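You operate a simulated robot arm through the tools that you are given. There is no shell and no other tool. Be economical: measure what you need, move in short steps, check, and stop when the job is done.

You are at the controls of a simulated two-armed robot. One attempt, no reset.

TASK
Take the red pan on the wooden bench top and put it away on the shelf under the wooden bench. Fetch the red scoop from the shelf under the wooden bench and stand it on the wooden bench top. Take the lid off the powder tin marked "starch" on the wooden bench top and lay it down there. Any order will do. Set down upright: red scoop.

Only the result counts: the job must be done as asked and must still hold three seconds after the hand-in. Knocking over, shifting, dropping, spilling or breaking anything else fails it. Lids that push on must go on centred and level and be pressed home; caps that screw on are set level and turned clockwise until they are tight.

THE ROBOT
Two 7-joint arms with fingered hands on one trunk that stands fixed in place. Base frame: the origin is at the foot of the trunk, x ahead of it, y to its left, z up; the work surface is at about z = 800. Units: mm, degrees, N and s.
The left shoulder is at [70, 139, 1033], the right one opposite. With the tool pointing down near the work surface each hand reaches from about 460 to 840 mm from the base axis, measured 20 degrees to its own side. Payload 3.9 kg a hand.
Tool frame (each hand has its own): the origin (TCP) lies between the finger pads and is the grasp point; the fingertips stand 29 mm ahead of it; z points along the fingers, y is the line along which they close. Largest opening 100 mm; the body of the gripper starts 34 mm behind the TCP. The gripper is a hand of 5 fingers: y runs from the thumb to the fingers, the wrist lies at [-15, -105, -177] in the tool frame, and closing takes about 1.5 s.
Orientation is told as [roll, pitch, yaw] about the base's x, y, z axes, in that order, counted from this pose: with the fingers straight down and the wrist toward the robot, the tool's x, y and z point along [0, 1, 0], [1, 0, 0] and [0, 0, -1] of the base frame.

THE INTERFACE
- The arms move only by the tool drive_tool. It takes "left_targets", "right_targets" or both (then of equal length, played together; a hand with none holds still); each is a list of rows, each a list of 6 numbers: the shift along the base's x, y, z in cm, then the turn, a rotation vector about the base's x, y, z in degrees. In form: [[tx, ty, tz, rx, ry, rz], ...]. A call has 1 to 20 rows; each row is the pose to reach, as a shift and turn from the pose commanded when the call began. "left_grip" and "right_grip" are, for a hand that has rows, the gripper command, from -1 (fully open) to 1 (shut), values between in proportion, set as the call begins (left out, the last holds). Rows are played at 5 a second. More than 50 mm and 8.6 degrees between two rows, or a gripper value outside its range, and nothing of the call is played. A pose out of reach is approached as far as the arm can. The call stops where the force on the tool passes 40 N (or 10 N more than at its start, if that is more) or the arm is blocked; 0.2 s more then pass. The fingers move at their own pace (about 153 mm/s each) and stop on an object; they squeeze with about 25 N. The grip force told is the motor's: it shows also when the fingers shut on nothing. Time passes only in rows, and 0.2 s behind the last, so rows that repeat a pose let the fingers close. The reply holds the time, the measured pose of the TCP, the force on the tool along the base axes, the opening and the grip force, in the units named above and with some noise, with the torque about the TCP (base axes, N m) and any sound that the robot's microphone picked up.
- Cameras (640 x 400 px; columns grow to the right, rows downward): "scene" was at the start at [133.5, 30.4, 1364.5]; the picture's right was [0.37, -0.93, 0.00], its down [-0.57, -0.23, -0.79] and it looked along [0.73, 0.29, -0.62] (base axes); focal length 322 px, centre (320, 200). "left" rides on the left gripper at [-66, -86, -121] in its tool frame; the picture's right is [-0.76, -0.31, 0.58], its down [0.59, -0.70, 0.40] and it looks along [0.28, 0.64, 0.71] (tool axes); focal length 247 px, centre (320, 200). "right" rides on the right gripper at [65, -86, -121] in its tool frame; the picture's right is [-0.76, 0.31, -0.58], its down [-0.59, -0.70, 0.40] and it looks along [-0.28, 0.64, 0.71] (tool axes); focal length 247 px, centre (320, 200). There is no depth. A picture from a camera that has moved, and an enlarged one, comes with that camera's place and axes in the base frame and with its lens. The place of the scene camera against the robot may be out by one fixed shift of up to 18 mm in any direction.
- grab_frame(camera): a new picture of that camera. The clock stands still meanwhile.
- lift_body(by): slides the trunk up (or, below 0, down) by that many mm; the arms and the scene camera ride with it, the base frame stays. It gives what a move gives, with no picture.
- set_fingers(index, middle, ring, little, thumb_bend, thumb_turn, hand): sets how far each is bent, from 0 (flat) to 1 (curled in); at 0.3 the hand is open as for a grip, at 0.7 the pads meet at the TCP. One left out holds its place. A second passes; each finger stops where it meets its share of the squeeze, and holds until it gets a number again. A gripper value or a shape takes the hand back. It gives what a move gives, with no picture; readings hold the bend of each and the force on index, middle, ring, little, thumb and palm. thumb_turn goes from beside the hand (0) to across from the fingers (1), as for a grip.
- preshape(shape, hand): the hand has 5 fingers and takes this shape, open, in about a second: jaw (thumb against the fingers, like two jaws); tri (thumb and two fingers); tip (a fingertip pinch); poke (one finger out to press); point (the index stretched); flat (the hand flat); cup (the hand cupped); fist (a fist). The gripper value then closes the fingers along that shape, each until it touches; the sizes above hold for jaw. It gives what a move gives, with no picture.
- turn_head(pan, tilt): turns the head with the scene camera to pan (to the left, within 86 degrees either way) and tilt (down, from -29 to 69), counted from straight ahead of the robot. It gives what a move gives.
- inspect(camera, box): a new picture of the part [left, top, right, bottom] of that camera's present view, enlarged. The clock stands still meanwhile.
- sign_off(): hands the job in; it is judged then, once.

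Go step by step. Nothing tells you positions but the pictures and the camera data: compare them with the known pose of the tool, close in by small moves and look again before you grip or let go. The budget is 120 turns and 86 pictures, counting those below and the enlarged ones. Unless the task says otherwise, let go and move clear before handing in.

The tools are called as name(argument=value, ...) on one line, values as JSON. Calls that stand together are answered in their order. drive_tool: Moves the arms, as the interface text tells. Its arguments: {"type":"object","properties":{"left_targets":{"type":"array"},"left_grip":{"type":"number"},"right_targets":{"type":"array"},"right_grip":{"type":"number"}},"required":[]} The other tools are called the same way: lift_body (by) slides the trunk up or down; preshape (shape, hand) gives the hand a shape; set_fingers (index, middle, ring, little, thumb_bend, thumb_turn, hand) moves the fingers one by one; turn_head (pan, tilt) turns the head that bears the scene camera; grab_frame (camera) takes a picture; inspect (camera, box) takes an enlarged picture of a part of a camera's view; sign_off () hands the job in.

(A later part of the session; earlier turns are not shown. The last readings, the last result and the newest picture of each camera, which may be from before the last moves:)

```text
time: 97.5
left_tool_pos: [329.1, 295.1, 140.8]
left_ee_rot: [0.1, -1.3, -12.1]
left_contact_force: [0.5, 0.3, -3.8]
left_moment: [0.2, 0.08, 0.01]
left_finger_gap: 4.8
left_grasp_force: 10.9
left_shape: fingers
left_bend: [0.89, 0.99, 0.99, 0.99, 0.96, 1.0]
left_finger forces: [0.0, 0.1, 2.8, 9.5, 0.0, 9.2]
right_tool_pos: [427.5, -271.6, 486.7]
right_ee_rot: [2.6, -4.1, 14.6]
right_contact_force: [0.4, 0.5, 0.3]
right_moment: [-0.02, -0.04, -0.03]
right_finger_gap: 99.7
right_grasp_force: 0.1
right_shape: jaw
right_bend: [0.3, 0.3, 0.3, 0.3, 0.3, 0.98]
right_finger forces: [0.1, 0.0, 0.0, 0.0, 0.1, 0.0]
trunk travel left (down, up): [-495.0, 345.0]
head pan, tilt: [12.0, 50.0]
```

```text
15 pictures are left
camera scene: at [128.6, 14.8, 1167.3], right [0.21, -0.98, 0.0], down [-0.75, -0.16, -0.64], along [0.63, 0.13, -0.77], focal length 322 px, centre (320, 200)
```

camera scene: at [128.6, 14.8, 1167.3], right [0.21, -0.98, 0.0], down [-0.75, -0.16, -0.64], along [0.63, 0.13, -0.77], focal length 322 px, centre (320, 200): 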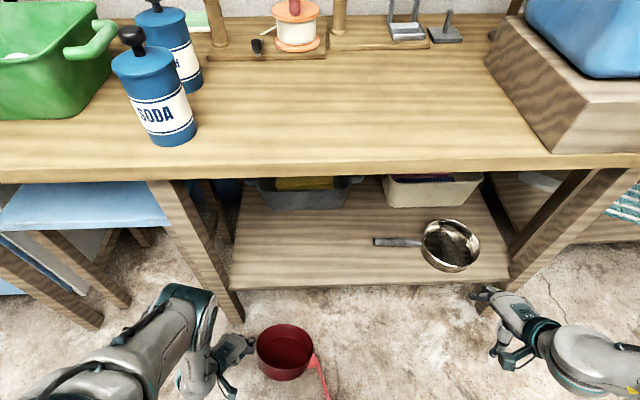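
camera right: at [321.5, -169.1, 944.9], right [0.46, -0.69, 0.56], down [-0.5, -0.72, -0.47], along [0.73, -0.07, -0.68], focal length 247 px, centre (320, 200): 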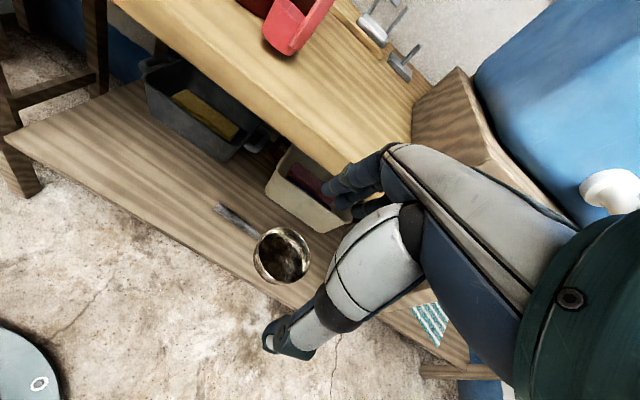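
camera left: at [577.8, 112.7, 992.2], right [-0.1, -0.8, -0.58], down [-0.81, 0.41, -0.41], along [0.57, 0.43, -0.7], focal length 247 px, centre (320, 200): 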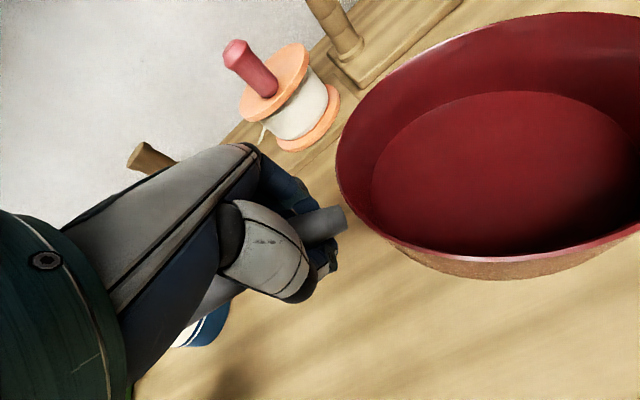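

Everything is clear. I'll step the trunk lower while keeping the pan in front of the shelf, then bring it to entry height.

drive_tool(left_targets=[[0, 0, 4, 0, 0, 0], [0, 0, 8, 0, 0, 0], [0, 0, 12, 0, 0, 0], [0, 0, 16, 0, 0, 0]])

lift_body(by=-150)

drive_tool(left_targets=[[0, 0, 4, 0, 0, 0], [0, 0, 8, 0, 0, 0], [1, 0, 12, 0, 0, 3], [2, -1, 16, 0, 0, 6], [3, -2, 19, 0, 0, 10]])

grab_frame(camera="scene")

```text
time: 98.5
left_tool_pos: [327.5, 294.6, 300.0]
left_ee_rot: [0.1, -1.4, -12.2]
left_contact_force: [-0.8, 0.1, -2.7]
left_moment: [0.2, 0.06, -0.03]
left_finger_gap: 4.9
left_grasp_force: 11.1
left_shape: fingers
left_bend: [0.89, 0.99, 0.99, 0.99, 0.96, 1.0]
left_finger forces: [0.0, 0.0, 2.6, 9.3, 0.1, 9.2]
right_tool_pos: [427.4, -272.2, 487.0]
right_ee_rot: [2.7, -4.1, 14.7]
right_contact_force: [-0.5, 0.8, -0.2]
right_moment: [0.03, 0.0, 0.01]
right_finger_gap: 99.8
right_grasp_force: 0.1
right_shape: jaw
right_bend: [0.3, 0.3, 0.3, 0.3, 0.3, 0.98]
right_finger forces: [0.0, 0.1, 0.0, 0.0, 0.0, 0.0]
trunk travel left (down, up): [-495.0, 345.0]
head pan, tilt: [12.0, 50.0]
```

```text
time: 100.2
left_tool_pos: [327.3, 295.2, 149.8]
left_ee_rot: [0.1, -1.4, -12.2]
left_contact_force: [0.1, -0.6, -4.1]
left_moment: [0.15, 0.1, 0.01]
left_finger_gap: 4.8
left_grasp_force: 11.1
left_shape: fingers
left_bend: [0.89, 0.99, 0.99, 0.99, 0.96, 1.0]
left_finger forces: [0.1, 0.1, 2.7, 9.3, 0.1, 9.2]
right_tool_pos: [428.0, -273.1, 337.7]
right_ee_rot: [2.7, -4.2, 14.7]
right_contact_force: [-0.1, 1.2, -0.4]
right_moment: [0.03, 0.03, 0.02]
right_finger_gap: 99.9
right_grasp_force: 0.1
right_shape: jaw
right_bend: [0.3, 0.3, 0.3, 0.3, 0.3, 0.98]
right_finger forces: [0.0, 0.1, 0.1, 0.0, 0.1, 0.0]
trunk travel left (down, up): [-345.0, 495.0]
head pan, tilt: [12.0, 50.0]
```

```text
time: 101.4
left_tool_pos: [356.1, 274.4, 337.6]
left_ee_rot: [0.2, -1.1, -2.1]
left_contact_force: [0.0, -0.7, -3.4]
left_moment: [0.18, 0.12, -0.06]
left_finger_gap: 4.9
left_grasp_force: 10.4
left_shape: fingers
left_bend: [0.89, 0.99, 0.99, 0.99, 0.96, 1.0]
left_finger forces: [0.0, 0.1, 2.8, 9.4, 0.0, 9.5]
right_tool_pos: [428.1, -272.0, 336.0]
right_ee_rot: [2.7, -4.1, 14.8]
right_contact_force: [0.5, 0.7, -0.5]
right_moment: [0.02, 0.0, -0.01]
right_finger_gap: 100.0
right_grasp_force: 0.0
right_shape: jaw
right_bend: [0.3, 0.3, 0.3, 0.3, 0.3, 0.98]
right_finger forces: [0.0, 0.1, 0.1, 0.0, 0.1, 0.1]
trunk travel left (down, up): [-345.0, 495.0]
head pan, tilt: [12.0, 50.0]
```

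```text
14 pictures are left
camera scene: at [128.6, 14.7, 1017.1], right [0.21, -0.98, 0.0], down [-0.75, -0.16, -0.64], along [0.63, 0.13, -0.77], focal length 322 px, centre (320, 200)
```

scene: 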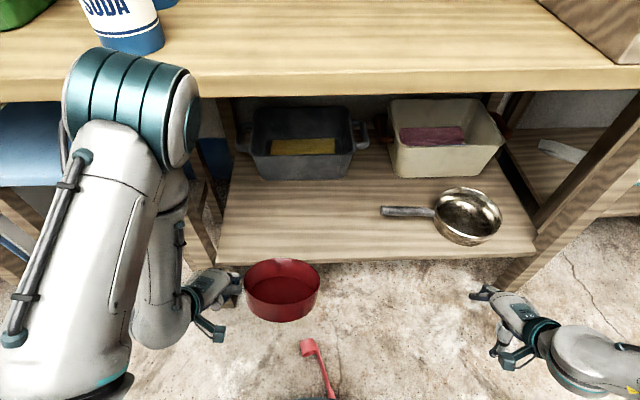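

The elbow geometry checks out for entering. I'll move forward over the shelf partway.

drive_tool(left_targets=[[4, -0.5, 1, 0, 0, 2], [8, -1, 2, 0, 0, 4], [12, -2, 2, 0, 0, 7], [16, -3, 2, 0, 0, 10]])

drive_tool(left_targets=[[0, 0, 3, 0, 0, 0], [0, 0, 6, 0, 0, 0], [0, 0, 9, 0, 0, 0]])

grab_frame(camera="scene")

```text
time: 102.4
left_tool_pos: [516.5, 243.4, 359.9]
left_ee_rot: [0.1, -1.3, 8.0]
left_contact_force: [0.6, -0.2, -3.7]
left_moment: [0.17, 0.16, 0.0]
left_finger_gap: 4.7
left_grasp_force: 11.8
left_shape: fingers
left_bend: [0.89, 0.99, 0.99, 0.99, 0.97, 1.0]
left_finger forces: [0.0, 0.1, 3.5, 9.6, 0.0, 10.5]
right_tool_pos: [426.6, -272.5, 337.4]
right_ee_rot: [2.7, -4.1, 14.7]
right_contact_force: [0.1, 0.2, -0.6]
right_moment: [0.02, 0.0, -0.01]
right_finger_gap: 99.9
right_grasp_force: 0.0
right_shape: jaw
right_bend: [0.3, 0.3, 0.3, 0.3, 0.3, 0.98]
right_finger forces: [0.0, 0.1, 0.0, 0.1, 0.0, 0.1]
trunk travel left (down, up): [-345.0, 495.0]
head pan, tilt: [12.0, 50.0]
```

```text
time: 103.2
left_tool_pos: [517.7, 243.8, 450.5]
left_ee_rot: [0.1, -1.1, 7.8]
left_contact_force: [0.2, 0.2, -4.1]
left_moment: [0.21, 0.12, 0.03]
left_finger_gap: 4.6
left_grasp_force: 12.4
left_shape: fingers
left_bend: [0.89, 0.99, 0.99, 0.99, 0.97, 1.0]
left_finger forces: [0.0, 0.0, 3.7, 9.4, 0.1, 11.0]
right_tool_pos: [427.3, -272.0, 337.2]
right_ee_rot: [2.7, -4.2, 14.6]
right_contact_force: [0.4, 0.5, -0.7]
right_moment: [0.0, 0.02, -0.02]
right_finger_gap: 99.8
right_grasp_force: 0.1
right_shape: jaw
right_bend: [0.3, 0.3, 0.3, 0.3, 0.3, 0.98]
right_finger forces: [0.0, 0.1, 0.0, 0.0, 0.0, 0.0]
trunk travel left (down, up): [-345.0, 495.0]
head pan, tilt: [12.0, 50.0]
```

```text
13 pictures are left
camera scene: at [128.8, 14.7, 1017.2], right [0.21, -0.98, 0.0], down [-0.75, -0.16, -0.64], along [0.63, 0.13, -0.77], focal length 322 px, centre (320, 200)
```

scene: 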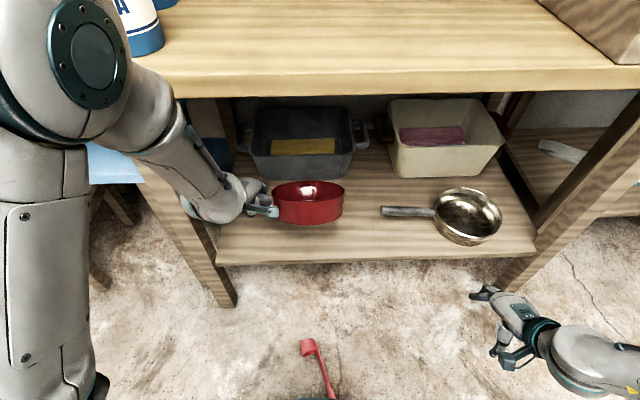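

The pan is under the bench. I'll drop the trunk 110 mm and carry on inward.

lift_body(by=-105)

drive_tool(left_targets=[[4, -0.3, 0, 0, 0, 2], [8, -0.6, 0, 0, 0, 4], [11, -1, 0, 0, 0, 6], [14, -1.3, 0, 0, 0, 6]])

grab_frame(camera="scene")

```text
time: 104.6
left_tool_pos: [518.5, 244.1, 345.4]
left_ee_rot: [0.2, -1.2, 7.8]
left_contact_force: [0.5, -0.2, -1.8]
left_moment: [0.11, -0.09, 0.01]
left_finger_gap: 4.5
left_grasp_force: 7.7
left_shape: fingers
left_bend: [0.89, 0.99, 0.99, 0.99, 0.97, 1.0]
left_finger forces: [0.0, 0.0, 1.0, 8.8, 0.0, 5.9]
right_tool_pos: [426.3, -273.4, 231.7]
right_ee_rot: [2.6, -4.2, 14.7]
right_contact_force: [-0.4, 0.9, 0.2]
right_moment: [0.07, 0.0, 0.02]
right_finger_gap: 99.6
right_grasp_force: 0.1
right_shape: jaw
right_bend: [0.3, 0.3, 0.3, 0.3, 0.3, 0.98]
right_finger forces: [0.0, 0.0, 0.0, 0.0, 0.0, 0.0]
trunk travel left (down, up): [-240.0, 600.0]
head pan, tilt: [12.0, 50.0]
```

```text
time: 105.6
left_tool_pos: [659.7, 231.4, 343.1]
left_ee_rot: [0.1, -1.2, 13.9]
left_contact_force: [-1.6, -0.7, -3.0]
left_moment: [0.11, 0.03, -0.21]
left_finger_gap: 4.4
left_grasp_force: 12.4
left_shape: fingers
left_bend: [0.89, 0.99, 0.99, 0.99, 0.97, 1.0]
left_finger forces: [0.1, 0.0, 4.4, 8.8, 3.6, 8.7]
right_tool_pos: [426.8, -271.2, 231.9]
right_ee_rot: [2.7, -4.1, 14.7]
right_contact_force: [0.3, -0.1, 0.0]
right_moment: [-0.02, -0.01, -0.05]
right_finger_gap: 99.8
right_grasp_force: 0.1
right_shape: jaw
right_bend: [0.3, 0.3, 0.3, 0.3, 0.3, 0.98]
right_finger forces: [0.0, 0.1, 0.0, 0.0, 0.0, 0.0]
trunk travel left (down, up): [-240.0, 600.0]
head pan, tilt: [12.0, 50.0]
```

```text
12 pictures are left
camera scene: at [128.6, 14.6, 912.2], right [0.21, -0.98, 0.0], down [-0.75, -0.16, -0.64], along [0.63, 0.13, -0.77], focal length 322 px, centre (320, 200)
```

scene: 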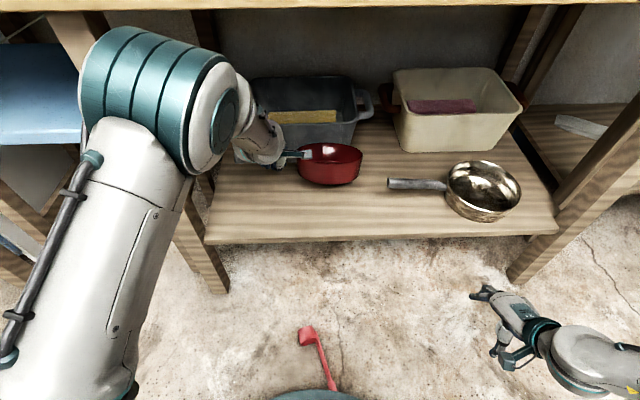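

The pan is in place with its far edge on the shelf. I'll back it off 1.5 cm from the tray and lower the handle end until it lies flat.

drive_tool(left_targets=[[-1, 0, 0.3, 0, 0, 0], [-1.6, 0, 0, 0, 0, 0], [-1.6, 0, -1, 0, 0, 0], [-1.6, 0, -2, 0, 0, 0], [-1.6, 0, -3, 0, 0, 0]])

drive_tool(left_targets=[[0, 0, -0.4, 0, 0, 0], [0, 0, -0.8, 0, 0, 0]])

```text
time: 106.8
left_tool_pos: [643.3, 230.7, 317.7]
left_ee_rot: [0.0, -1.3, 13.8]
left_contact_force: [-0.2, -0.3, -2.0]
left_moment: [-0.01, -0.13, -0.06]
left_finger_gap: 4.7
left_grasp_force: 6.2
left_shape: fingers
left_bend: [0.89, 0.99, 0.99, 0.99, 0.97, 1.0]
left_finger forces: [0.0, 0.0, 0.0, 7.5, 2.6, 2.9]
right_tool_pos: [427.6, -272.0, 231.0]
right_ee_rot: [2.7, -4.1, 14.7]
right_contact_force: [0.0, -0.4, 0.2]
right_moment: [-0.02, 0.0, -0.01]
right_finger_gap: 99.8
right_grasp_force: 0.0
right_shape: jaw
right_bend: [0.3, 0.3, 0.3, 0.3, 0.3, 0.98]
right_finger forces: [0.0, 0.0, 0.1, 0.0, 0.1, 0.0]
trunk travel left (down, up): [-240.0, 600.0]
head pan, tilt: [12.0, 50.0]
```

```text
time: 107.4
left_tool_pos: [642.0, 230.2, 307.2]
left_ee_rot: [0.0, -1.3, 13.8]
left_contact_force: [-0.8, -0.4, -1.0]
left_moment: [-0.08, -0.18, -0.11]
left_finger_gap: 4.5
left_grasp_force: 7.5
left_shape: fingers
left_bend: [0.89, 0.99, 0.99, 0.99, 0.97, 1.0]
left_finger forces: [0.0, 0.0, 0.1, 7.7, 3.8, 2.8]
right_tool_pos: [427.6, -272.3, 232.2]
right_ee_rot: [2.7, -4.0, 14.7]
right_contact_force: [0.4, -0.9, -0.5]
right_moment: [-0.03, 0.0, 0.0]
right_finger_gap: 99.9
right_grasp_force: 0.1
right_shape: jaw
right_bend: [0.3, 0.3, 0.3, 0.3, 0.3, 0.98]
right_finger forces: [0.0, 0.0, 0.1, 0.1, 0.0, 0.0]
trunk travel left (down, up): [-240.0, 600.0]
head pan, tilt: [12.0, 50.0]
```

drive_tool(left_targets=[[0, 0, -0.3, 0, 0, 0], [0, 0, -0.6, 0, 0, 0]])

inspect(camera="scene", box=[220, 100, 420, 225])

```text
time: 108.0
left_tool_pos: [642.7, 231.1, 302.0]
left_ee_rot: [0.0, -1.3, 13.8]
left_contact_force: [-1.7, 0.1, -0.7]
left_moment: [-0.1, -0.22, -0.14]
left_finger_gap: 4.4
left_grasp_force: 8.2
left_shape: fingers
left_bend: [0.89, 0.99, 0.99, 0.99, 0.97, 1.0]
left_finger forces: [0.0, 0.0, 0.1, 8.0, 4.2, 3.4]
right_tool_pos: [427.6, -271.7, 232.0]
right_ee_rot: [2.6, -4.0, 14.7]
right_contact_force: [-0.3, -0.2, -0.6]
right_moment: [-0.01, 0.04, -0.02]
right_finger_gap: 100.1
right_grasp_force: 0.1
right_shape: jaw
right_bend: [0.3, 0.3, 0.3, 0.3, 0.3, 0.98]
right_finger forces: [0.1, 0.0, 0.1, 0.0, 0.0, 0.0]
trunk travel left (down, up): [-240.0, 600.0]
head pan, tilt: [12.0, 50.0]
```

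```text
3.20 times, centred on (320, 162) of scene
camera zoom: at [128.5, 14.7, 912.2], right [0.21, -0.98, 0.0], down [-0.75, -0.16, -0.64], along [0.63, 0.13, -0.77], focal length 1030 px, centre (320, 320)
```

zoom: 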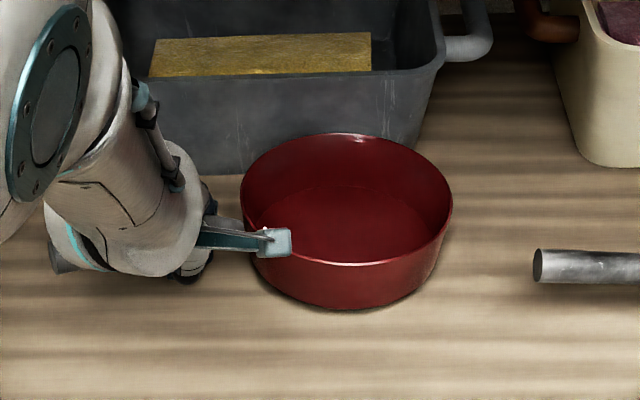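

The pan lies flat on the shelf, clear of the tray and the steel pan. I'll open the hand and rise off the handle.

drive_tool(left_targets=[[0, 0, 0.2, 0, 0, 0], [0, 0, 0.2, 0, 0, 0], [0, 0, 0.2, 0, 0, 0], [0, 0, 0.2, 0, 0, 0], [0, 0, 0.2, 0, 0, 0], [0, 0, 0.2, 0, 0, 0], [0, 0, 0.2, 0, 0, 0], [0, 0, 0.2, 0, 0, 0]], left_grip=-0.8)

drive_tool(left_targets=[[0, 0, 1, 0, 0, 0], [0, 0, 3, 0, 0, 0], [0, 0, 6, 0, 0, 0], [0, 0, 9, 0, 0, 0], [0, 0, 11, 0, 0, 0]])

grab_frame(camera="scene")

```text
time: 109.8
left_tool_pos: [642.2, 231.5, 303.3]
left_ee_rot: [0.0, -1.3, 13.8]
left_contact_force: [0.5, -0.1, 0.0]
left_moment: [-0.02, -0.02, 0.03]
left_finger_gap: 89.7
left_grasp_force: 0.1
left_shape: jaw
left_bend: [0.34, 0.31, 0.26, 0.33, 0.31, 0.98]
left_finger forces: [0.0, 0.0, 0.0, 0.1, 0.0, 0.1]
right_tool_pos: [426.9, -272.6, 232.7]
right_ee_rot: [2.7, -4.0, 14.6]
right_contact_force: [0.2, 0.3, 0.0]
right_moment: [-0.01, -0.01, 0.01]
right_finger_gap: 99.8
right_grasp_force: 0.2
right_shape: jaw
right_bend: [0.3, 0.3, 0.3, 0.3, 0.3, 0.98]
right_finger forces: [0.1, 0.0, 0.1, 0.0, 0.0, 0.1]
trunk travel left (down, up): [-240.0, 600.0]
head pan, tilt: [12.0, 50.0]
```

```text
time: 111.0
left_tool_pos: [641.3, 230.9, 413.7]
left_ee_rot: [0.2, -1.4, 13.8]
left_contact_force: [-0.5, -0.8, -0.7]
left_moment: [0.0, 0.0, 0.0]
left_finger_gap: 89.7
left_grasp_force: 0.0
left_shape: jaw
left_bend: [0.34, 0.31, 0.26, 0.33, 0.3, 0.98]
left_finger forces: [0.1, 0.0, 0.0, 0.1, 0.0, 0.2]
right_tool_pos: [427.3, -272.3, 231.4]
right_ee_rot: [2.7, -4.1, 14.7]
right_contact_force: [-0.4, -0.3, 0.3]
right_moment: [0.03, 0.01, 0.02]
right_finger_gap: 100.0
right_grasp_force: 0.1
right_shape: jaw
right_bend: [0.3, 0.3, 0.3, 0.3, 0.3, 0.98]
right_finger forces: [0.1, 0.0, 0.0, 0.0, 0.1, 0.0]
trunk travel left (down, up): [-240.0, 600.0]
head pan, tilt: [12.0, 50.0]
```

```text
10 pictures are left
camera scene: at [128.5, 14.6, 912.2], right [0.21, -0.98, 0.0], down [-0.75, -0.16, -0.64], along [0.63, 0.13, -0.77], focal length 322 px, centre (320, 200)
```

scene: 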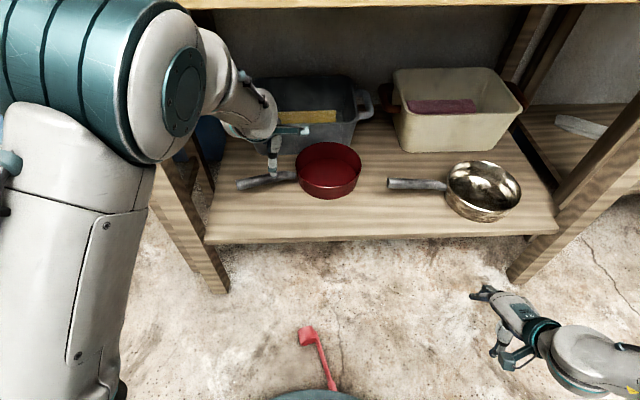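

The pan is put away. Next I'll withdraw the left hand by the way it came and go for the scoop on the floor.

drive_tool(left_targets=[[-4, 0.3, 0, 0, 0, -2], [-8, 0.8, 0, 0, 0, -4], [-12.3, 1.3, 0, 0, 0, -6], [-12.3, 1.3, -3, 0, 0, -6], [-12.3, 1.3, -6, 0, 0, -6]])

lift_body(by=100)

drive_tool(left_targets=[[0, 0, -3, 0, 0, 0], [0, 0, -6, 0, 0, 0], [-2, 0.5, -9, 0, 0, 0], [-6, 1, -9, 0, 0, -3], [-10, 2, -9, 0, 0, -6], [-14, 3, -9, 0, 0, -10], [-16, 3, -12, 0, 0, -14], [-16, 3, -16, 0, 0, -20]])

```text
time: 112.2
left_tool_pos: [517.9, 245.4, 353.2]
left_ee_rot: [0.1, -1.3, 7.7]
left_contact_force: [0.4, 0.1, 0.5]
left_moment: [-0.03, -0.04, -0.02]
left_finger_gap: 89.6
left_grasp_force: 0.0
left_shape: jaw
left_bend: [0.34, 0.31, 0.26, 0.33, 0.3, 0.98]
left_finger forces: [0.0, 0.1, 0.1, 0.0, 0.1, 0.0]
right_tool_pos: [428.1, -272.6, 232.4]
right_ee_rot: [2.7, -4.1, 14.7]
right_contact_force: [0.9, 0.9, -0.3]
right_moment: [-0.01, -0.03, -0.02]
right_finger_gap: 100.0
right_grasp_force: 0.0
right_shape: jaw
right_bend: [0.3, 0.3, 0.3, 0.3, 0.3, 0.98]
right_finger forces: [0.0, 0.0, 0.0, 0.0, 0.1, 0.0]
trunk travel left (down, up): [-240.0, 600.0]
head pan, tilt: [12.0, 50.0]
```

```text
time: 113.5
left_tool_pos: [518.6, 244.9, 452.9]
left_ee_rot: [0.0, -1.3, 7.8]
left_contact_force: [0.1, -0.3, -0.2]
left_moment: [0.0, -0.01, -0.01]
left_finger_gap: 89.9
left_grasp_force: 0.1
left_shape: jaw
left_bend: [0.34, 0.31, 0.26, 0.33, 0.3, 0.98]
left_finger forces: [0.0, 0.0, 0.0, 0.0, 0.0, 0.0]
right_tool_pos: [429.0, -272.0, 331.3]
right_ee_rot: [2.7, -4.1, 14.7]
right_contact_force: [0.7, 0.0, 0.0]
right_moment: [0.04, 0.03, -0.01]
right_finger_gap: 99.9
right_grasp_force: 0.0
right_shape: jaw
right_bend: [0.3, 0.3, 0.3, 0.3, 0.3, 0.98]
right_finger forces: [0.0, 0.0, 0.0, 0.1, 0.0, 0.0]
trunk travel left (down, up): [-340.0, 500.0]
head pan, tilt: [12.0, 50.0]
```

```text
time: 115.3
left_tool_pos: [358.4, 276.0, 292.8]
left_ee_rot: [0.1, -1.2, -12.3]
left_contact_force: [-0.6, 0.4, -0.1]
left_moment: [-0.03, -0.01, 0.03]
left_finger_gap: 89.8
left_grasp_force: 0.1
left_shape: jaw
left_bend: [0.34, 0.31, 0.26, 0.33, 0.3, 0.98]
left_finger forces: [0.0, 0.0, 0.1, 0.1, 0.0, 0.0]
right_tool_pos: [427.8, -272.2, 331.6]
right_ee_rot: [2.7, -4.1, 14.7]
right_contact_force: [0.2, 0.3, 0.5]
right_moment: [-0.01, -0.02, 0.02]
right_finger_gap: 99.9
right_grasp_force: 0.2
right_shape: jaw
right_bend: [0.3, 0.3, 0.3, 0.3, 0.3, 0.98]
right_finger forces: [0.0, 0.0, 0.0, 0.1, 0.0, 0.0]
trunk travel left (down, up): [-340.0, 500.0]
head pan, tilt: [12.0, 50.0]
```

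I'll bring the left hand over the scoop at moderate height, yawed in line with its handle, and look.

drive_tool(left_targets=[[0, -3, -2, 0, 0, -7], [0, -6, -4, 0, 0, -14], [0, -9.5, -6, 0, 0, -21], [0, -13, -8, 0, 0, -28], [0, -16.5, -9, 0, 0, -35], [0, -20, -10, 0, 0, -37]])

grab_frame(camera="left")

```text
time: 116.7
left_tool_pos: [359.4, 73.6, 193.9]
left_ee_rot: [0.2, -1.3, -49.2]
left_contact_force: [0.4, 0.4, 0.4]
left_moment: [0.0, 0.02, 0.01]
left_finger_gap: 89.7
left_grasp_force: 0.1
left_shape: jaw
left_bend: [0.34, 0.31, 0.26, 0.33, 0.3, 0.98]
left_finger forces: [0.0, 0.0, 0.1, 0.0, 0.0, 0.1]
right_tool_pos: [428.2, -271.7, 332.6]
right_ee_rot: [2.7, -4.2, 14.8]
right_contact_force: [-0.1, -0.4, -0.1]
right_moment: [0.01, -0.01, 0.02]
right_finger_gap: 99.8
right_grasp_force: 0.1
right_shape: jaw
right_bend: [0.3, 0.3, 0.3, 0.3, 0.3, 0.98]
right_finger forces: [0.0, 0.1, 0.1, 0.0, 0.0, 0.0]
trunk travel left (down, up): [-340.0, 500.0]
head pan, tilt: [12.0, 50.0]
```

```text
9 pictures are left
camera left: at [251.0, 97.5, 312.1], right [-0.76, -0.27, -0.58], down [-0.01, 0.91, -0.41], along [0.64, -0.31, -0.7], focal length 247 px, centre (320, 200)
```

left: 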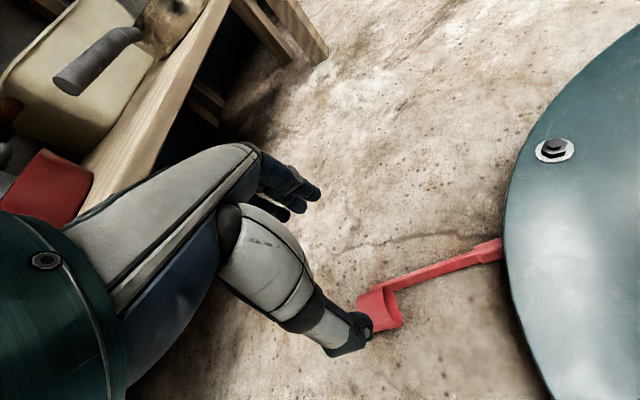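

The scoop's handle runs from (380, 79) toward (280, 20), low over the floor. I'll align yaw to -60 and come down over the handle 80 mm from the cup.

drive_tool(left_targets=[[-1.5, -1, -3, 0, 0, -6], [-3, -2, -6, 0, 0, -11], [-3.9, -3, -10, 0, 0, -11], [-3.9, -3, -13.2, 0, 0, -11]], left_grip=-0.3)

inspect(camera="left", box=[200, 150, 440, 350])

```text
time: 117.7
left_tool_pos: [320.2, 47.5, 60.2]
left_ee_rot: [0.1, -1.2, -60.2]
left_contact_force: [-0.3, 0.2, 0.1]
left_moment: [0.0, 0.03, 0.03]
left_finger_gap: 65.6
left_grasp_force: 0.1
left_shape: jaw
left_bend: [0.41, 0.37, 0.27, 0.42, 0.3, 0.99]
left_finger forces: [0.1, 0.1, 0.1, 0.1, 0.0, 0.1]
right_tool_pos: [428.1, -272.6, 332.9]
right_ee_rot: [2.7, -4.1, 14.7]
right_contact_force: [0.4, -0.1, 0.1]
right_moment: [-0.02, 0.0, -0.01]
right_finger_gap: 100.0
right_grasp_force: 0.0
right_shape: jaw
right_bend: [0.3, 0.3, 0.3, 0.3, 0.3, 0.98]
right_finger forces: [0.1, 0.0, 0.0, 0.0, 0.0, 0.1]
trunk travel left (down, up): [-340.0, 500.0]
head pan, tilt: [12.0, 50.0]
```

```text
2.00 times, centred on (320, 250) of left
camera zoom: at [218.1, 91.2, 178.8], right [-0.8, -0.12, -0.59], down [0.17, 0.89, -0.41], along [0.57, -0.43, -0.7], focal length 494 px, centre (320, 100)
```

zoom: 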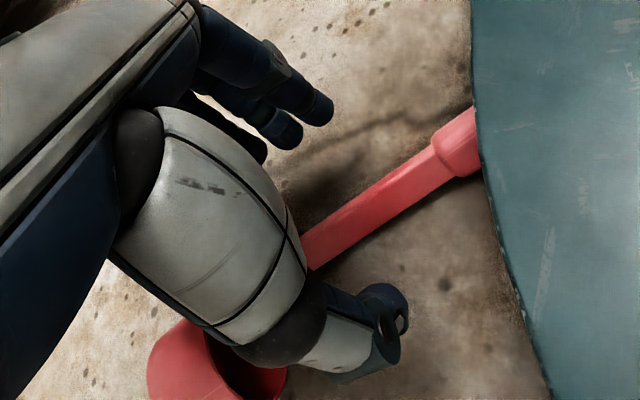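

The handle is about 5 mm off centre. I'll correct that, lower to just above the floor, and close.

drive_tool(left_targets=[[0.2, -0.4, -1, 0, 0, 0], [0.2, -0.4, -2, 0, 0, 0], [0.2, -0.4, -2.6, 0, 0, 0]])

drive_tool(left_targets=[[0, 0, 0, 0, 0, 0], [0, 0, 0, 0, 0, 0], [0, 0, 0, 0, 0, 0], [0, 0, 0, 0, 0, 0], [0, 0, 0, 0, 0, 0], [0, 0, 0, 0, 0, 0], [0, 0, 0, 0, 0, 0], [0, 0, 0, 0, 0, 0]], left_grip=1)

```text
time: 118.5
left_tool_pos: [321.6, 41.2, 35.0]
left_ee_rot: [0.0, -1.3, -60.2]
left_contact_force: [0.0, 0.4, 0.0]
left_moment: [-0.01, 0.0, 0.0]
left_finger_gap: 65.2
left_grasp_force: 0.1
left_shape: jaw
left_bend: [0.41, 0.37, 0.27, 0.42, 0.3, 0.99]
left_finger forces: [0.0, 0.0, 0.0, 0.1, 0.0, 0.1]
right_tool_pos: [427.1, -271.8, 333.2]
right_ee_rot: [2.6, -4.2, 14.8]
right_contact_force: [-0.3, -0.1, -0.6]
right_moment: [0.02, 0.01, 0.03]
right_finger_gap: 99.8
right_grasp_force: 0.0
right_shape: jaw
right_bend: [0.3, 0.3, 0.3, 0.3, 0.3, 0.98]
right_finger forces: [0.1, 0.1, 0.0, 0.1, 0.0, 0.1]
trunk travel left (down, up): [-340.0, 500.0]
head pan, tilt: [12.0, 50.0]
```

```text
time: 120.3
left_tool_pos: [322.8, 42.1, 34.9]
left_ee_rot: [0.0, -1.3, -60.3]
left_contact_force: [-0.1, 1.6, 4.1]
left_moment: [0.16, 0.01, -0.05]
left_finger_gap: 1.7
left_grasp_force: 25.0
left_shape: jaw
left_bend: [0.69, 0.7, 0.71, 0.7, 0.71, 1.0]
left_finger forces: [11.6, 6.4, 2.4, 0.0, 23.5, 0.0]
right_tool_pos: [427.4, -272.7, 333.2]
right_ee_rot: [2.7, -4.2, 14.7]
right_contact_force: [0.9, 0.8, 0.4]
right_moment: [0.01, 0.01, 0.01]
right_finger_gap: 99.8
right_grasp_force: 0.0
right_shape: jaw
right_bend: [0.3, 0.3, 0.3, 0.3, 0.3, 0.98]
right_finger forces: [0.0, 0.0, 0.0, 0.0, 0.0, 0.1]
trunk travel left (down, up): [-340.0, 500.0]
head pan, tilt: [12.0, 50.0]
```

The gap is 1.7 mm, so I may have the thin handle or nothing. I'll lift 10 cm and look.

drive_tool(left_targets=[[0, 0, 1, 0, 0, 0], [0, 0, 3, 0, 0, 0], [0, 0, 6, 0, 0, 0], [0, 0, 10, 0, 0, 0]])

inspect(camera="left", box=[200, 150, 520, 350])

```text
time: 121.3
left_tool_pos: [321.4, 41.1, 136.3]
left_ee_rot: [0.0, -1.3, -60.2]
left_contact_force: [0.5, 0.0, -0.8]
left_moment: [-0.05, 0.03, -0.02]
left_finger_gap: 1.3
left_grasp_force: 25.0
left_shape: jaw
left_bend: [0.68, 0.7, 0.7, 0.7, 0.71, 1.0]
left_finger forces: [13.4, 5.6, 0.9, 0.1, 19.7, 0.0]
right_tool_pos: [428.1, -272.8, 331.7]
right_ee_rot: [2.7, -4.1, 14.7]
right_contact_force: [0.1, -0.2, -0.4]
right_moment: [-0.04, 0.0, 0.0]
right_finger_gap: 100.0
right_grasp_force: 0.1
right_shape: jaw
right_bend: [0.3, 0.3, 0.3, 0.3, 0.3, 0.98]
right_finger forces: [0.0, 0.0, 0.0, 0.0, 0.0, 0.0]
trunk travel left (down, up): [-340.0, 500.0]
head pan, tilt: [12.0, 50.0]
```

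```text
2.00 times, centred on (360, 250) of left
camera zoom: at [220.9, 85.5, 255.3], right [-0.8, -0.12, -0.58], down [0.17, 0.9, -0.41], along [0.57, -0.43, -0.7], focal length 494 px, centre (240, 100)
```

zoom: 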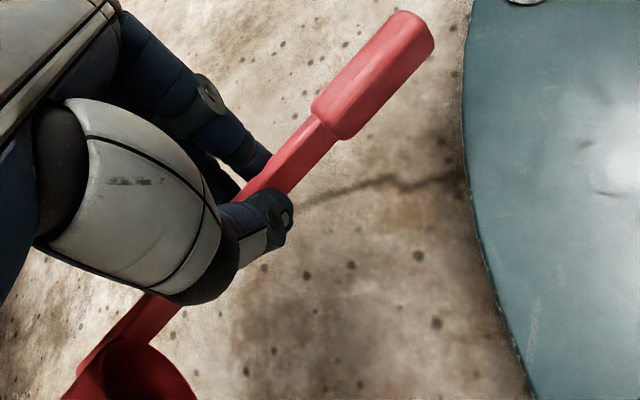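

I have the scoop by its handle with the cup end drooping about 10°. I'll turn the yaw back toward -20, raise the trunk fully, and bring the hand up above bench height in front of it.

drive_tool(left_targets=[[1, 3, 1.5, 0, 0, 8], [1.5, 6, 3, 0, 0, 16], [2, 8.5, 4, 0, 0, 24], [2.5, 10.5, 5, 0, 0, 32], [3, 12.4, 5.5, 0, 0, 40]])

lift_body(by=300)

lift_body(by=195)

drive_tool(left_targets=[[0, 0, 4, 0, 0, 0], [0, 0, 8, 0, 0, 0], [0, 0, 12, 0, 0, 0], [0, 0, 16, 0, 0, 0], [0, 0, 20, 0, 0, 0]])

```text
time: 122.5
left_tool_pos: [353.0, 166.4, 191.4]
left_ee_rot: [0.2, -1.2, -20.0]
left_contact_force: [0.7, -0.4, -1.3]
left_moment: [-0.03, -0.03, 0.0]
left_finger_gap: 1.0
left_grasp_force: 25.0
left_shape: jaw
left_bend: [0.68, 0.7, 0.7, 0.7, 0.71, 1.0]
left_finger forces: [13.4, 5.3, 1.2, 0.1, 19.9, 0.0]
right_tool_pos: [427.2, -273.3, 331.8]
right_ee_rot: [2.7, -4.0, 14.6]
right_contact_force: [0.2, 0.5, -0.4]
right_moment: [0.03, 0.0, 0.0]
right_finger_gap: 100.1
right_grasp_force: 0.0
right_shape: jaw
right_bend: [0.3, 0.3, 0.3, 0.3, 0.3, 0.98]
right_finger forces: [0.1, 0.0, 0.1, 0.0, 0.0, 0.1]
trunk travel left (down, up): [-340.0, 500.0]
head pan, tilt: [12.0, 50.0]
```

```text
time: 125.5
left_tool_pos: [353.7, 164.5, 491.0]
left_ee_rot: [0.1, -1.3, -20.2]
left_contact_force: [-0.7, -0.5, -0.5]
left_moment: [-0.05, -0.03, -0.03]
left_finger_gap: 1.2
left_grasp_force: 25.0
left_shape: jaw
left_bend: [0.68, 0.7, 0.7, 0.7, 0.71, 1.0]
left_finger forces: [13.4, 5.4, 1.2, 0.0, 19.9, 0.0]
right_tool_pos: [427.1, -271.9, 631.7]
right_ee_rot: [2.7, -4.1, 14.7]
right_contact_force: [0.9, -0.5, 0.0]
right_moment: [0.02, 0.05, 0.01]
right_finger_gap: 100.1
right_grasp_force: 0.2
right_shape: jaw
right_bend: [0.3, 0.3, 0.3, 0.3, 0.3, 0.98]
right_finger forces: [0.1, 0.0, 0.1, 0.0, 0.0, 0.1]
trunk travel left (down, up): [-640.0, 200.0]
head pan, tilt: [12.0, 50.0]
```

```text
time: 127.6
left_tool_pos: [353.1, 164.5, 684.8]
left_ee_rot: [0.1, -1.3, -20.3]
left_contact_force: [0.6, 0.1, 0.1]
left_moment: [-0.05, -0.03, -0.01]
left_finger_gap: 1.7
left_grasp_force: 25.1
left_shape: jaw
left_bend: [0.68, 0.7, 0.7, 0.7, 0.71, 1.0]
left_finger forces: [13.3, 5.5, 1.2, 0.0, 20.0, 0.0]
right_tool_pos: [428.2, -273.1, 827.1]
right_ee_rot: [2.7, -4.1, 14.7]
right_contact_force: [0.3, -1.1, 0.1]
right_moment: [-0.01, 0.02, 0.01]
right_finger_gap: 99.9
right_grasp_force: 0.0
right_shape: jaw
right_bend: [0.3, 0.3, 0.3, 0.3, 0.3, 0.98]
right_finger forces: [0.0, 0.0, 0.1, 0.0, 0.0, 0.0]
trunk travel left (down, up): [-835.0, 5.0]
head pan, tilt: [12.0, 50.0]
```

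```text
time: 128.8
left_tool_pos: [372.7, 165.5, 869.1]
left_ee_rot: [0.0, -1.3, -20.2]
left_contact_force: [-0.7, 0.8, 0.2]
left_moment: [-0.03, -0.03, -0.01]
left_finger_gap: 1.4
left_grasp_force: 24.6
left_shape: jaw
left_bend: [0.68, 0.7, 0.7, 0.7, 0.71, 1.0]
left_finger forces: [13.5, 5.4, 1.3, 0.1, 20.2, 0.0]
left hand out of reach, approached as far as the arm can: row 5
right_tool_pos: [427.8, -271.8, 827.7]
right_ee_rot: [2.8, -4.1, 14.7]
right_contact_force: [1.2, -0.2, 0.8]
right_moment: [0.01, -0.03, -0.02]
right_finger_gap: 100.0
right_grasp_force: 0.1
right_shape: jaw
right_bend: [0.3, 0.3, 0.3, 0.3, 0.3, 0.98]
right_finger forces: [0.0, 0.0, 0.0, 0.1, 0.0, 0.0]
trunk travel left (down, up): [-835.0, 5.0]
head pan, tilt: [12.0, 50.0]
```

Above the bench front now. I'll move in over the bench to a free spot around (520, 105), turning yaw to about +10.

drive_tool(left_targets=[[3, -1, 2, 0, 0, 3], [6.5, -2, 4, 0, 0, 8], [10, -3.5, 5.5, 0, 0, 15], [13, -5, 6.5, 0, 0, 22], [15, -6, 7, 0, 0, 30]])

drive_tool(left_targets=[[0, 0, 0.5, -7.9, -1.4, 0], [0, 0, 1, -15.8, -2.8, 0], [0, 0, 1.5, -23.6, -4.2, 0], [0, 0, 2, -31.5, -5.6, 0], [0, 0, 2, -39.4, -7, 0], [0, 0, 2, -47.3, -8.4, 0]])

grab_frame(camera="scene")

```text
time: 130.0
left_tool_pos: [528.8, 111.9, 948.6]
left_ee_rot: [-4.0, -0.6, 12.6]
left_contact_force: [0.6, 0.1, -0.8]
left_moment: [-0.05, -0.04, -0.01]
left_finger_gap: 1.4
left_grasp_force: 25.2
left_shape: jaw
left_bend: [0.68, 0.7, 0.7, 0.7, 0.71, 1.0]
left_finger forces: [13.6, 5.5, 1.3, 0.0, 20.4, 0.1]
right_tool_pos: [427.7, -271.9, 826.9]
right_ee_rot: [2.5, -4.2, 14.6]
right_contact_force: [-0.1, 0.2, 0.2]
right_moment: [0.0, 0.02, -0.01]
right_finger_gap: 100.0
right_grasp_force: 0.0
right_shape: jaw
right_bend: [0.3, 0.3, 0.3, 0.3, 0.3, 0.98]
right_finger forces: [0.0, 0.1, 0.0, 0.0, 0.0, 0.1]
trunk travel left (down, up): [-835.0, 5.0]
head pan, tilt: [12.0, 50.0]
```

```text
time: 131.4
left_tool_pos: [523.2, 107.8, 959.9]
left_ee_rot: [-48.1, -1.2, 10.9]
left_contact_force: [-0.2, -0.5, -0.5]
left_moment: [-0.01, -0.03, 0.0]
left_finger_gap: 1.2
left_grasp_force: 25.3
left_shape: jaw
left_bend: [0.68, 0.7, 0.7, 0.7, 0.71, 1.0]
left_finger forces: [13.4, 5.8, 1.5, 0.1, 20.6, 0.0]
right_tool_pos: [427.9, -272.4, 827.3]
right_ee_rot: [2.6, -4.1, 14.7]
right_contact_force: [0.7, -0.1, -0.4]
right_moment: [-0.04, -0.04, -0.02]
right_finger_gap: 100.2
right_grasp_force: 0.0
right_shape: jaw
right_bend: [0.3, 0.3, 0.3, 0.3, 0.3, 0.98]
right_finger forces: [0.0, 0.0, 0.0, 0.1, 0.0, 0.0]
trunk travel left (down, up): [-835.0, 5.0]
head pan, tilt: [12.0, 50.0]
```

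```text
6 pictures are left
camera scene: at [128.5, 16.2, 1507.3], right [0.21, -0.98, 0.0], down [-0.75, -0.16, -0.64], along [0.63, 0.13, -0.77], focal length 322 px, centre (320, 200)
```

scene: 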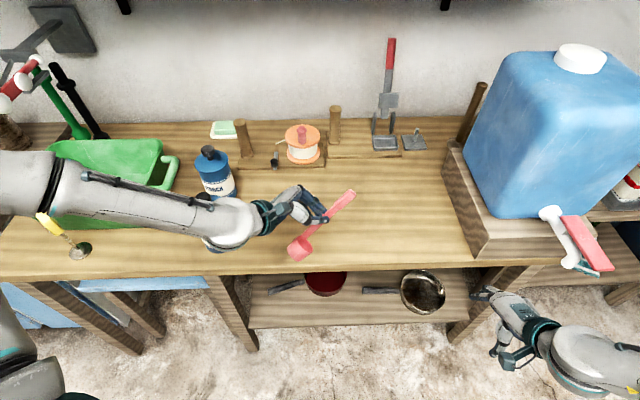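

The roll works well. I'll finish it while shifting right, away from the soda tin.

drive_tool(left_targets=[[0.5, -2.5, 0.5, -7.9, -1.5, 0], [1, -5, 1, -15.7, -3, 0], [1.5, -7.5, 1, -23.6, -4.6, 0], [2, -9, 1, -31.4, -6, 0]])

inspect(camera="scene", box=[250, 130, 450, 280])

```text
time: 132.4
left_tool_pos: [545.7, 17.4, 968.5]
left_ee_rot: [-80.0, -0.8, 11.5]
left_contact_force: [0.6, -0.5, -1.0]
left_moment: [0.04, -0.04, 0.01]
left_finger_gap: 1.2
left_grasp_force: 25.5
left_shape: jaw
left_bend: [0.68, 0.7, 0.7, 0.7, 0.71, 1.0]
left_finger forces: [13.6, 6.0, 1.5, 0.0, 21.0, 0.0]
right_tool_pos: [426.8, -272.2, 827.2]
right_ee_rot: [2.6, -4.2, 14.7]
right_contact_force: [0.3, 0.3, 0.5]
right_moment: [0.01, -0.02, -0.03]
right_finger_gap: 100.1
right_grasp_force: 0.0
right_shape: jaw
right_bend: [0.3, 0.3, 0.3, 0.3, 0.3, 0.98]
right_finger forces: [0.0, 0.0, 0.0, 0.0, 0.0, 0.0]
trunk travel left (down, up): [-835.0, 5.0]
head pan, tilt: [12.0, 50.0]
```

```text
2.67 times, centred on (350, 205) of scene
camera zoom: at [129.4, 14.8, 1507.2], right [0.21, -0.98, 0.0], down [-0.75, -0.16, -0.64], along [0.63, 0.13, -0.77], focal length 858 px, centre (240, 187)
```

zoom: 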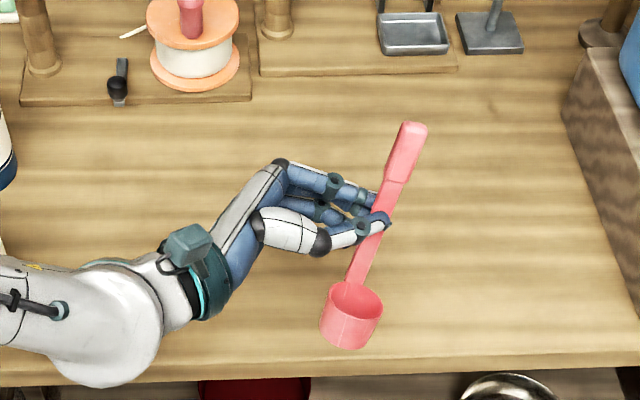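

From the geometry, the cup leans about 28° toward the robot and 5° sideways. I'll twist the hand about its finger axis to bring it upright and check.

drive_tool(left_targets=[[0, 0, 0, -1.5, -7.5, 0], [0, 0, 0, -3, -15, 0], [0, 0, 0, -4, -21, 0], [0, 0, 0, -5, -27, 0]])

inspect(camera="scene", box=[250, 130, 450, 280])

```text
time: 133.4
left_tool_pos: [544.5, 16.0, 969.8]
left_ee_rot: [-91.1, -26.3, 14.1]
left_contact_force: [0.4, -0.2, -0.4]
left_moment: [-0.02, 0.02, -0.01]
left_finger_gap: 1.4
left_grasp_force: 25.0
left_shape: jaw
left_bend: [0.68, 0.7, 0.7, 0.7, 0.71, 1.0]
left_finger forces: [13.8, 5.8, 1.3, 0.0, 21.0, 0.0]
right_tool_pos: [428.3, -272.7, 826.6]
right_ee_rot: [2.6, -4.1, 14.8]
right_contact_force: [-0.2, 0.3, 0.2]
right_moment: [-0.01, 0.05, 0.0]
right_finger_gap: 100.1
right_grasp_force: 0.1
right_shape: jaw
right_bend: [0.3, 0.3, 0.3, 0.3, 0.3, 0.98]
right_finger forces: [0.1, 0.1, 0.1, 0.1, 0.0, 0.0]
trunk travel left (down, up): [-835.0, 5.0]
head pan, tilt: [12.0, 50.0]
```

```text
2.67 times, centred on (350, 205) of scene
camera zoom: at [129.3, 14.4, 1507.2], right [0.21, -0.98, 0.0], down [-0.75, -0.16, -0.64], along [0.63, 0.13, -0.77], focal length 858 px, centre (240, 187)
```

zoom: 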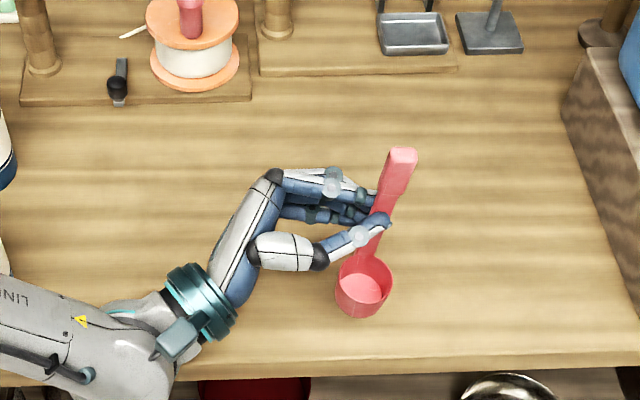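

Fore-aft it's upright now, with about 6° of sideways lean left. I'll correct that and lower most of the way.

drive_tool(left_targets=[[0, 0, -1.5, -3, 0, 0], [0, 0, -3, -6, 0, 0], [0, 0, -4.5, -6, 0, 0], [0, 0, -5.3, -6, 0, 0]])

drive_tool(left_targets=[[0, 0, -0.3, 0, 0, 0], [0, 0, -0.6, 0, 0, 0], [0, 0, -0.9, 0, 0, 0]])

```text
time: 134.4
left_tool_pos: [544.2, 15.4, 917.7]
left_ee_rot: [-97.5, -24.6, 16.7]
left_contact_force: [0.6, -0.5, -1.6]
left_moment: [0.02, -0.03, 0.02]
left_finger_gap: 1.4
left_grasp_force: 24.6
left_shape: jaw
left_bend: [0.68, 0.7, 0.7, 0.7, 0.71, 1.0]
left_finger forces: [13.8, 5.8, 1.4, 0.0, 21.3, 0.0]
right_tool_pos: [427.8, -273.4, 827.4]
right_ee_rot: [2.7, -4.1, 14.8]
right_contact_force: [-0.2, 0.0, -0.7]
right_moment: [0.02, -0.02, 0.01]
right_finger_gap: 100.0
right_grasp_force: 0.1
right_shape: jaw
right_bend: [0.3, 0.3, 0.3, 0.3, 0.3, 0.98]
right_finger forces: [0.0, 0.1, 0.1, 0.0, 0.0, 0.0]
trunk travel left (down, up): [-835.0, 5.0]
head pan, tilt: [12.0, 50.0]
```

```text
time: 135.2
left_tool_pos: [544.2, 14.8, 908.4]
left_ee_rot: [-97.3, -24.5, 16.8]
left_contact_force: [-0.1, -0.6, -0.5]
left_moment: [0.01, -0.01, 0.03]
left_finger_gap: 1.4
left_grasp_force: 24.9
left_shape: jaw
left_bend: [0.68, 0.7, 0.7, 0.7, 0.71, 1.0]
left_finger forces: [13.8, 5.8, 1.4, 0.0, 21.0, 0.1]
right_tool_pos: [427.3, -272.4, 828.1]
right_ee_rot: [2.7, -4.1, 14.8]
right_contact_force: [-0.6, -0.1, -0.6]
right_moment: [0.0, 0.01, 0.04]
right_finger_gap: 99.9
right_grasp_force: 0.1
right_shape: jaw
right_bend: [0.3, 0.3, 0.3, 0.3, 0.3, 0.98]
right_finger forces: [0.0, 0.0, 0.1, 0.0, 0.0, 0.1]
trunk travel left (down, up): [-835.0, 5.0]
head pan, tilt: [12.0, 50.0]
```

drive_tool(left_targets=[[0, 0, -0.3, 0, 0, 0], [0, 0, -0.6, 0, 0, 0]])

```text
time: 135.8
left_tool_pos: [544.3, 15.7, 902.6]
left_ee_rot: [-97.5, -24.6, 16.9]
left_contact_force: [1.2, -0.3, 1.2]
left_moment: [-0.03, -0.01, 0.04]
left_finger_gap: 1.4
left_grasp_force: 25.2
left_shape: jaw
left_bend: [0.68, 0.7, 0.7, 0.7, 0.71, 1.0]
left_finger forces: [14.3, 6.0, 1.5, 0.1, 20.8, 0.1]
right_tool_pos: [426.9, -273.7, 827.2]
right_ee_rot: [2.7, -4.1, 14.7]
right_contact_force: [0.2, 0.0, 0.0]
right_moment: [-0.01, 0.01, -0.03]
right_finger_gap: 99.9
right_grasp_force: 0.2
right_shape: jaw
right_bend: [0.3, 0.3, 0.3, 0.3, 0.3, 0.98]
right_finger forces: [0.0, 0.0, 0.0, 0.0, 0.0, 0.0]
trunk travel left (down, up): [-835.0, 5.0]
head pan, tilt: [12.0, 50.0]
```

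Light contact is beginning. I'll go on another 2 to 4 mm.

drive_tool(left_targets=[[0, 0, -0.2, 0, 0, 0], [0, 0, -0.35, 0, 0, 0]])

inspect(camera="scene", box=[250, 160, 430, 280])

```text
time: 136.4
left_tool_pos: [543.6, 16.2, 901.4]
left_ee_rot: [-97.7, -24.7, 17.0]
left_contact_force: [3.6, 0.9, 12.3]
left_moment: [-0.22, -0.12, 0.1]
left_finger_gap: 1.9
left_grasp_force: 25.0
left_shape: jaw
left_bend: [0.67, 0.7, 0.7, 0.7, 0.71, 1.0]
left_finger forces: [15.2, 6.4, 2.1, 0.1, 18.5, 0.1]
right_tool_pos: [427.2, -272.6, 827.9]
right_ee_rot: [2.5, -4.1, 14.7]
right_contact_force: [0.5, 0.5, -0.6]
right_moment: [0.0, 0.0, 0.01]
right_finger_gap: 99.9
right_grasp_force: 0.1
right_shape: jaw
right_bend: [0.3, 0.3, 0.3, 0.3, 0.3, 0.98]
right_finger forces: [0.1, 0.1, 0.0, 0.0, 0.1, 0.1]
trunk travel left (down, up): [-835.0, 5.0]
head pan, tilt: [12.0, 50.0]
```

```text
3.33 times, centred on (340, 220) of scene
camera zoom: at [127.6, 14.7, 1507.5], right [0.21, -0.98, 0.0], down [-0.75, -0.16, -0.64], along [0.63, 0.13, -0.77], focal length 1073 px, centre (253, 133)
```

zoom: 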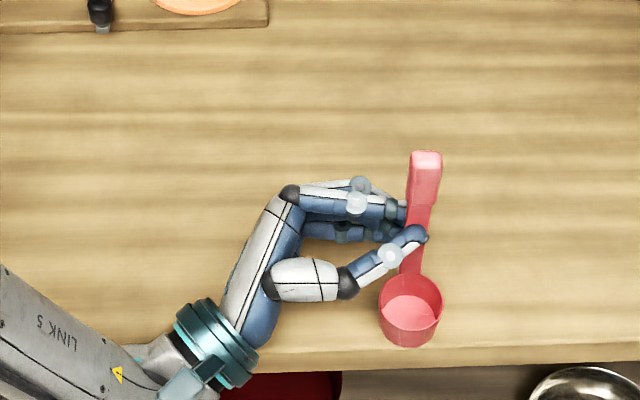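

The scoop stands on the bench, vertical within about 2°. I'll ease the press, then open just a little and let it settle.

drive_tool(left_targets=[[0, 0, 0.12, 0, 0, 0], [0, 0, 0.12, 0, 0, 0]])

drive_tool(left_targets=[[0, 0, 0, 0, 0, 0], [0, 0, 0, 0, 0, 0], [0, 0, 0, 0, 0, 0], [0, 0, 0, 0, 0, 0]], left_grip=0.7)

drive_tool(left_targets=[[0, 0, 0, 0, 0, 0], [0, 0, 0, 0, 0, 0], [0, 0, 0, 0, 0, 0], [0, 0, 0, 0, 0, 0]], left_grip=0.3)

inspect(camera="scene", box=[250, 160, 430, 280])

```text
time: 137.0
left_tool_pos: [544.8, 15.8, 899.9]
left_ee_rot: [-97.5, -24.6, 17.0]
left_contact_force: [3.7, 0.5, 10.2]
left_moment: [-0.22, -0.12, 0.12]
left_finger_gap: 1.9
left_grasp_force: 24.5
left_shape: jaw
left_bend: [0.67, 0.7, 0.7, 0.7, 0.71, 1.0]
left_finger forces: [14.7, 6.5, 2.2, 0.1, 18.7, 0.0]
right_tool_pos: [427.5, -272.9, 828.2]
right_ee_rot: [2.6, -4.1, 14.7]
right_contact_force: [0.4, 0.3, -0.1]
right_moment: [-0.02, -0.02, -0.01]
right_finger_gap: 99.8
right_grasp_force: 0.1
right_shape: jaw
right_bend: [0.3, 0.3, 0.3, 0.3, 0.3, 0.98]
right_finger forces: [0.0, 0.0, 0.1, 0.1, 0.0, 0.0]
trunk travel left (down, up): [-835.0, 5.0]
head pan, tilt: [12.0, 50.0]
```

```text
time: 138.0
left_tool_pos: [544.4, 16.3, 899.4]
left_ee_rot: [-97.4, -24.6, 16.9]
left_contact_force: [0.5, -0.7, -0.7]
left_moment: [0.0, 0.0, -0.01]
left_finger_gap: 14.7
left_grasp_force: 0.1
left_shape: jaw
left_bend: [0.64, 0.6, 0.73, 0.58, 0.56, 1.0]
left_finger forces: [0.1, 0.1, 0.1, 0.0, 0.1, 0.0]
right_tool_pos: [428.1, -270.8, 826.5]
right_ee_rot: [2.6, -4.1, 14.8]
right_contact_force: [0.5, -0.1, 0.0]
right_moment: [0.0, -0.01, -0.03]
right_finger_gap: 100.1
right_grasp_force: 0.0
right_shape: jaw
right_bend: [0.3, 0.3, 0.3, 0.3, 0.3, 0.98]
right_finger forces: [0.0, 0.0, 0.0, 0.0, 0.1, 0.0]
trunk travel left (down, up): [-835.0, 5.0]
head pan, tilt: [12.0, 50.0]
```

```text
time: 139.0
left_tool_pos: [544.5, 15.9, 899.9]
left_ee_rot: [-97.5, -24.6, 16.8]
left_contact_force: [-0.2, 0.6, -0.6]
left_moment: [0.02, -0.03, 0.0]
left_finger_gap: 34.8
left_grasp_force: 0.0
left_shape: jaw
left_bend: [0.47, 0.5, 0.74, 0.54, 0.44, 1.0]
left_finger forces: [0.2, 0.0, 0.0, 0.1, 0.0, 0.0]
right_tool_pos: [427.4, -271.6, 827.2]
right_ee_rot: [2.7, -4.2, 14.7]
right_contact_force: [0.1, -0.3, -0.3]
right_moment: [0.02, 0.0, 0.02]
right_finger_gap: 99.7
right_grasp_force: 0.1
right_shape: jaw
right_bend: [0.3, 0.3, 0.3, 0.3, 0.3, 0.98]
right_finger forces: [0.0, 0.0, 0.1, 0.0, 0.0, 0.0]
trunk travel left (down, up): [-835.0, 5.0]
head pan, tilt: [12.0, 50.0]
```

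```text
3.33 times, centred on (340, 220) of scene
camera zoom: at [128.6, 14.6, 1507.2], right [0.21, -0.98, 0.0], down [-0.75, -0.16, -0.64], along [0.63, 0.13, -0.77], focal length 1073 px, centre (253, 133)
```

zoom: 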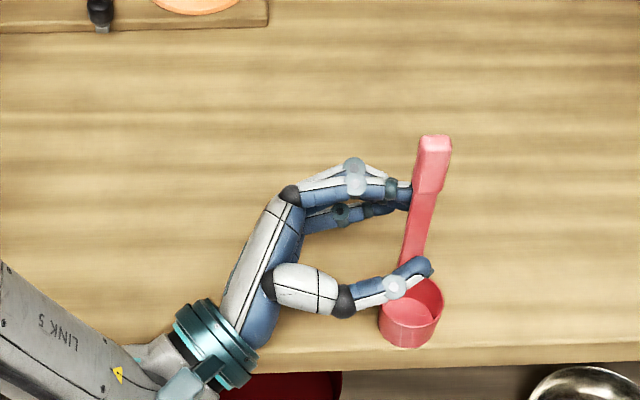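

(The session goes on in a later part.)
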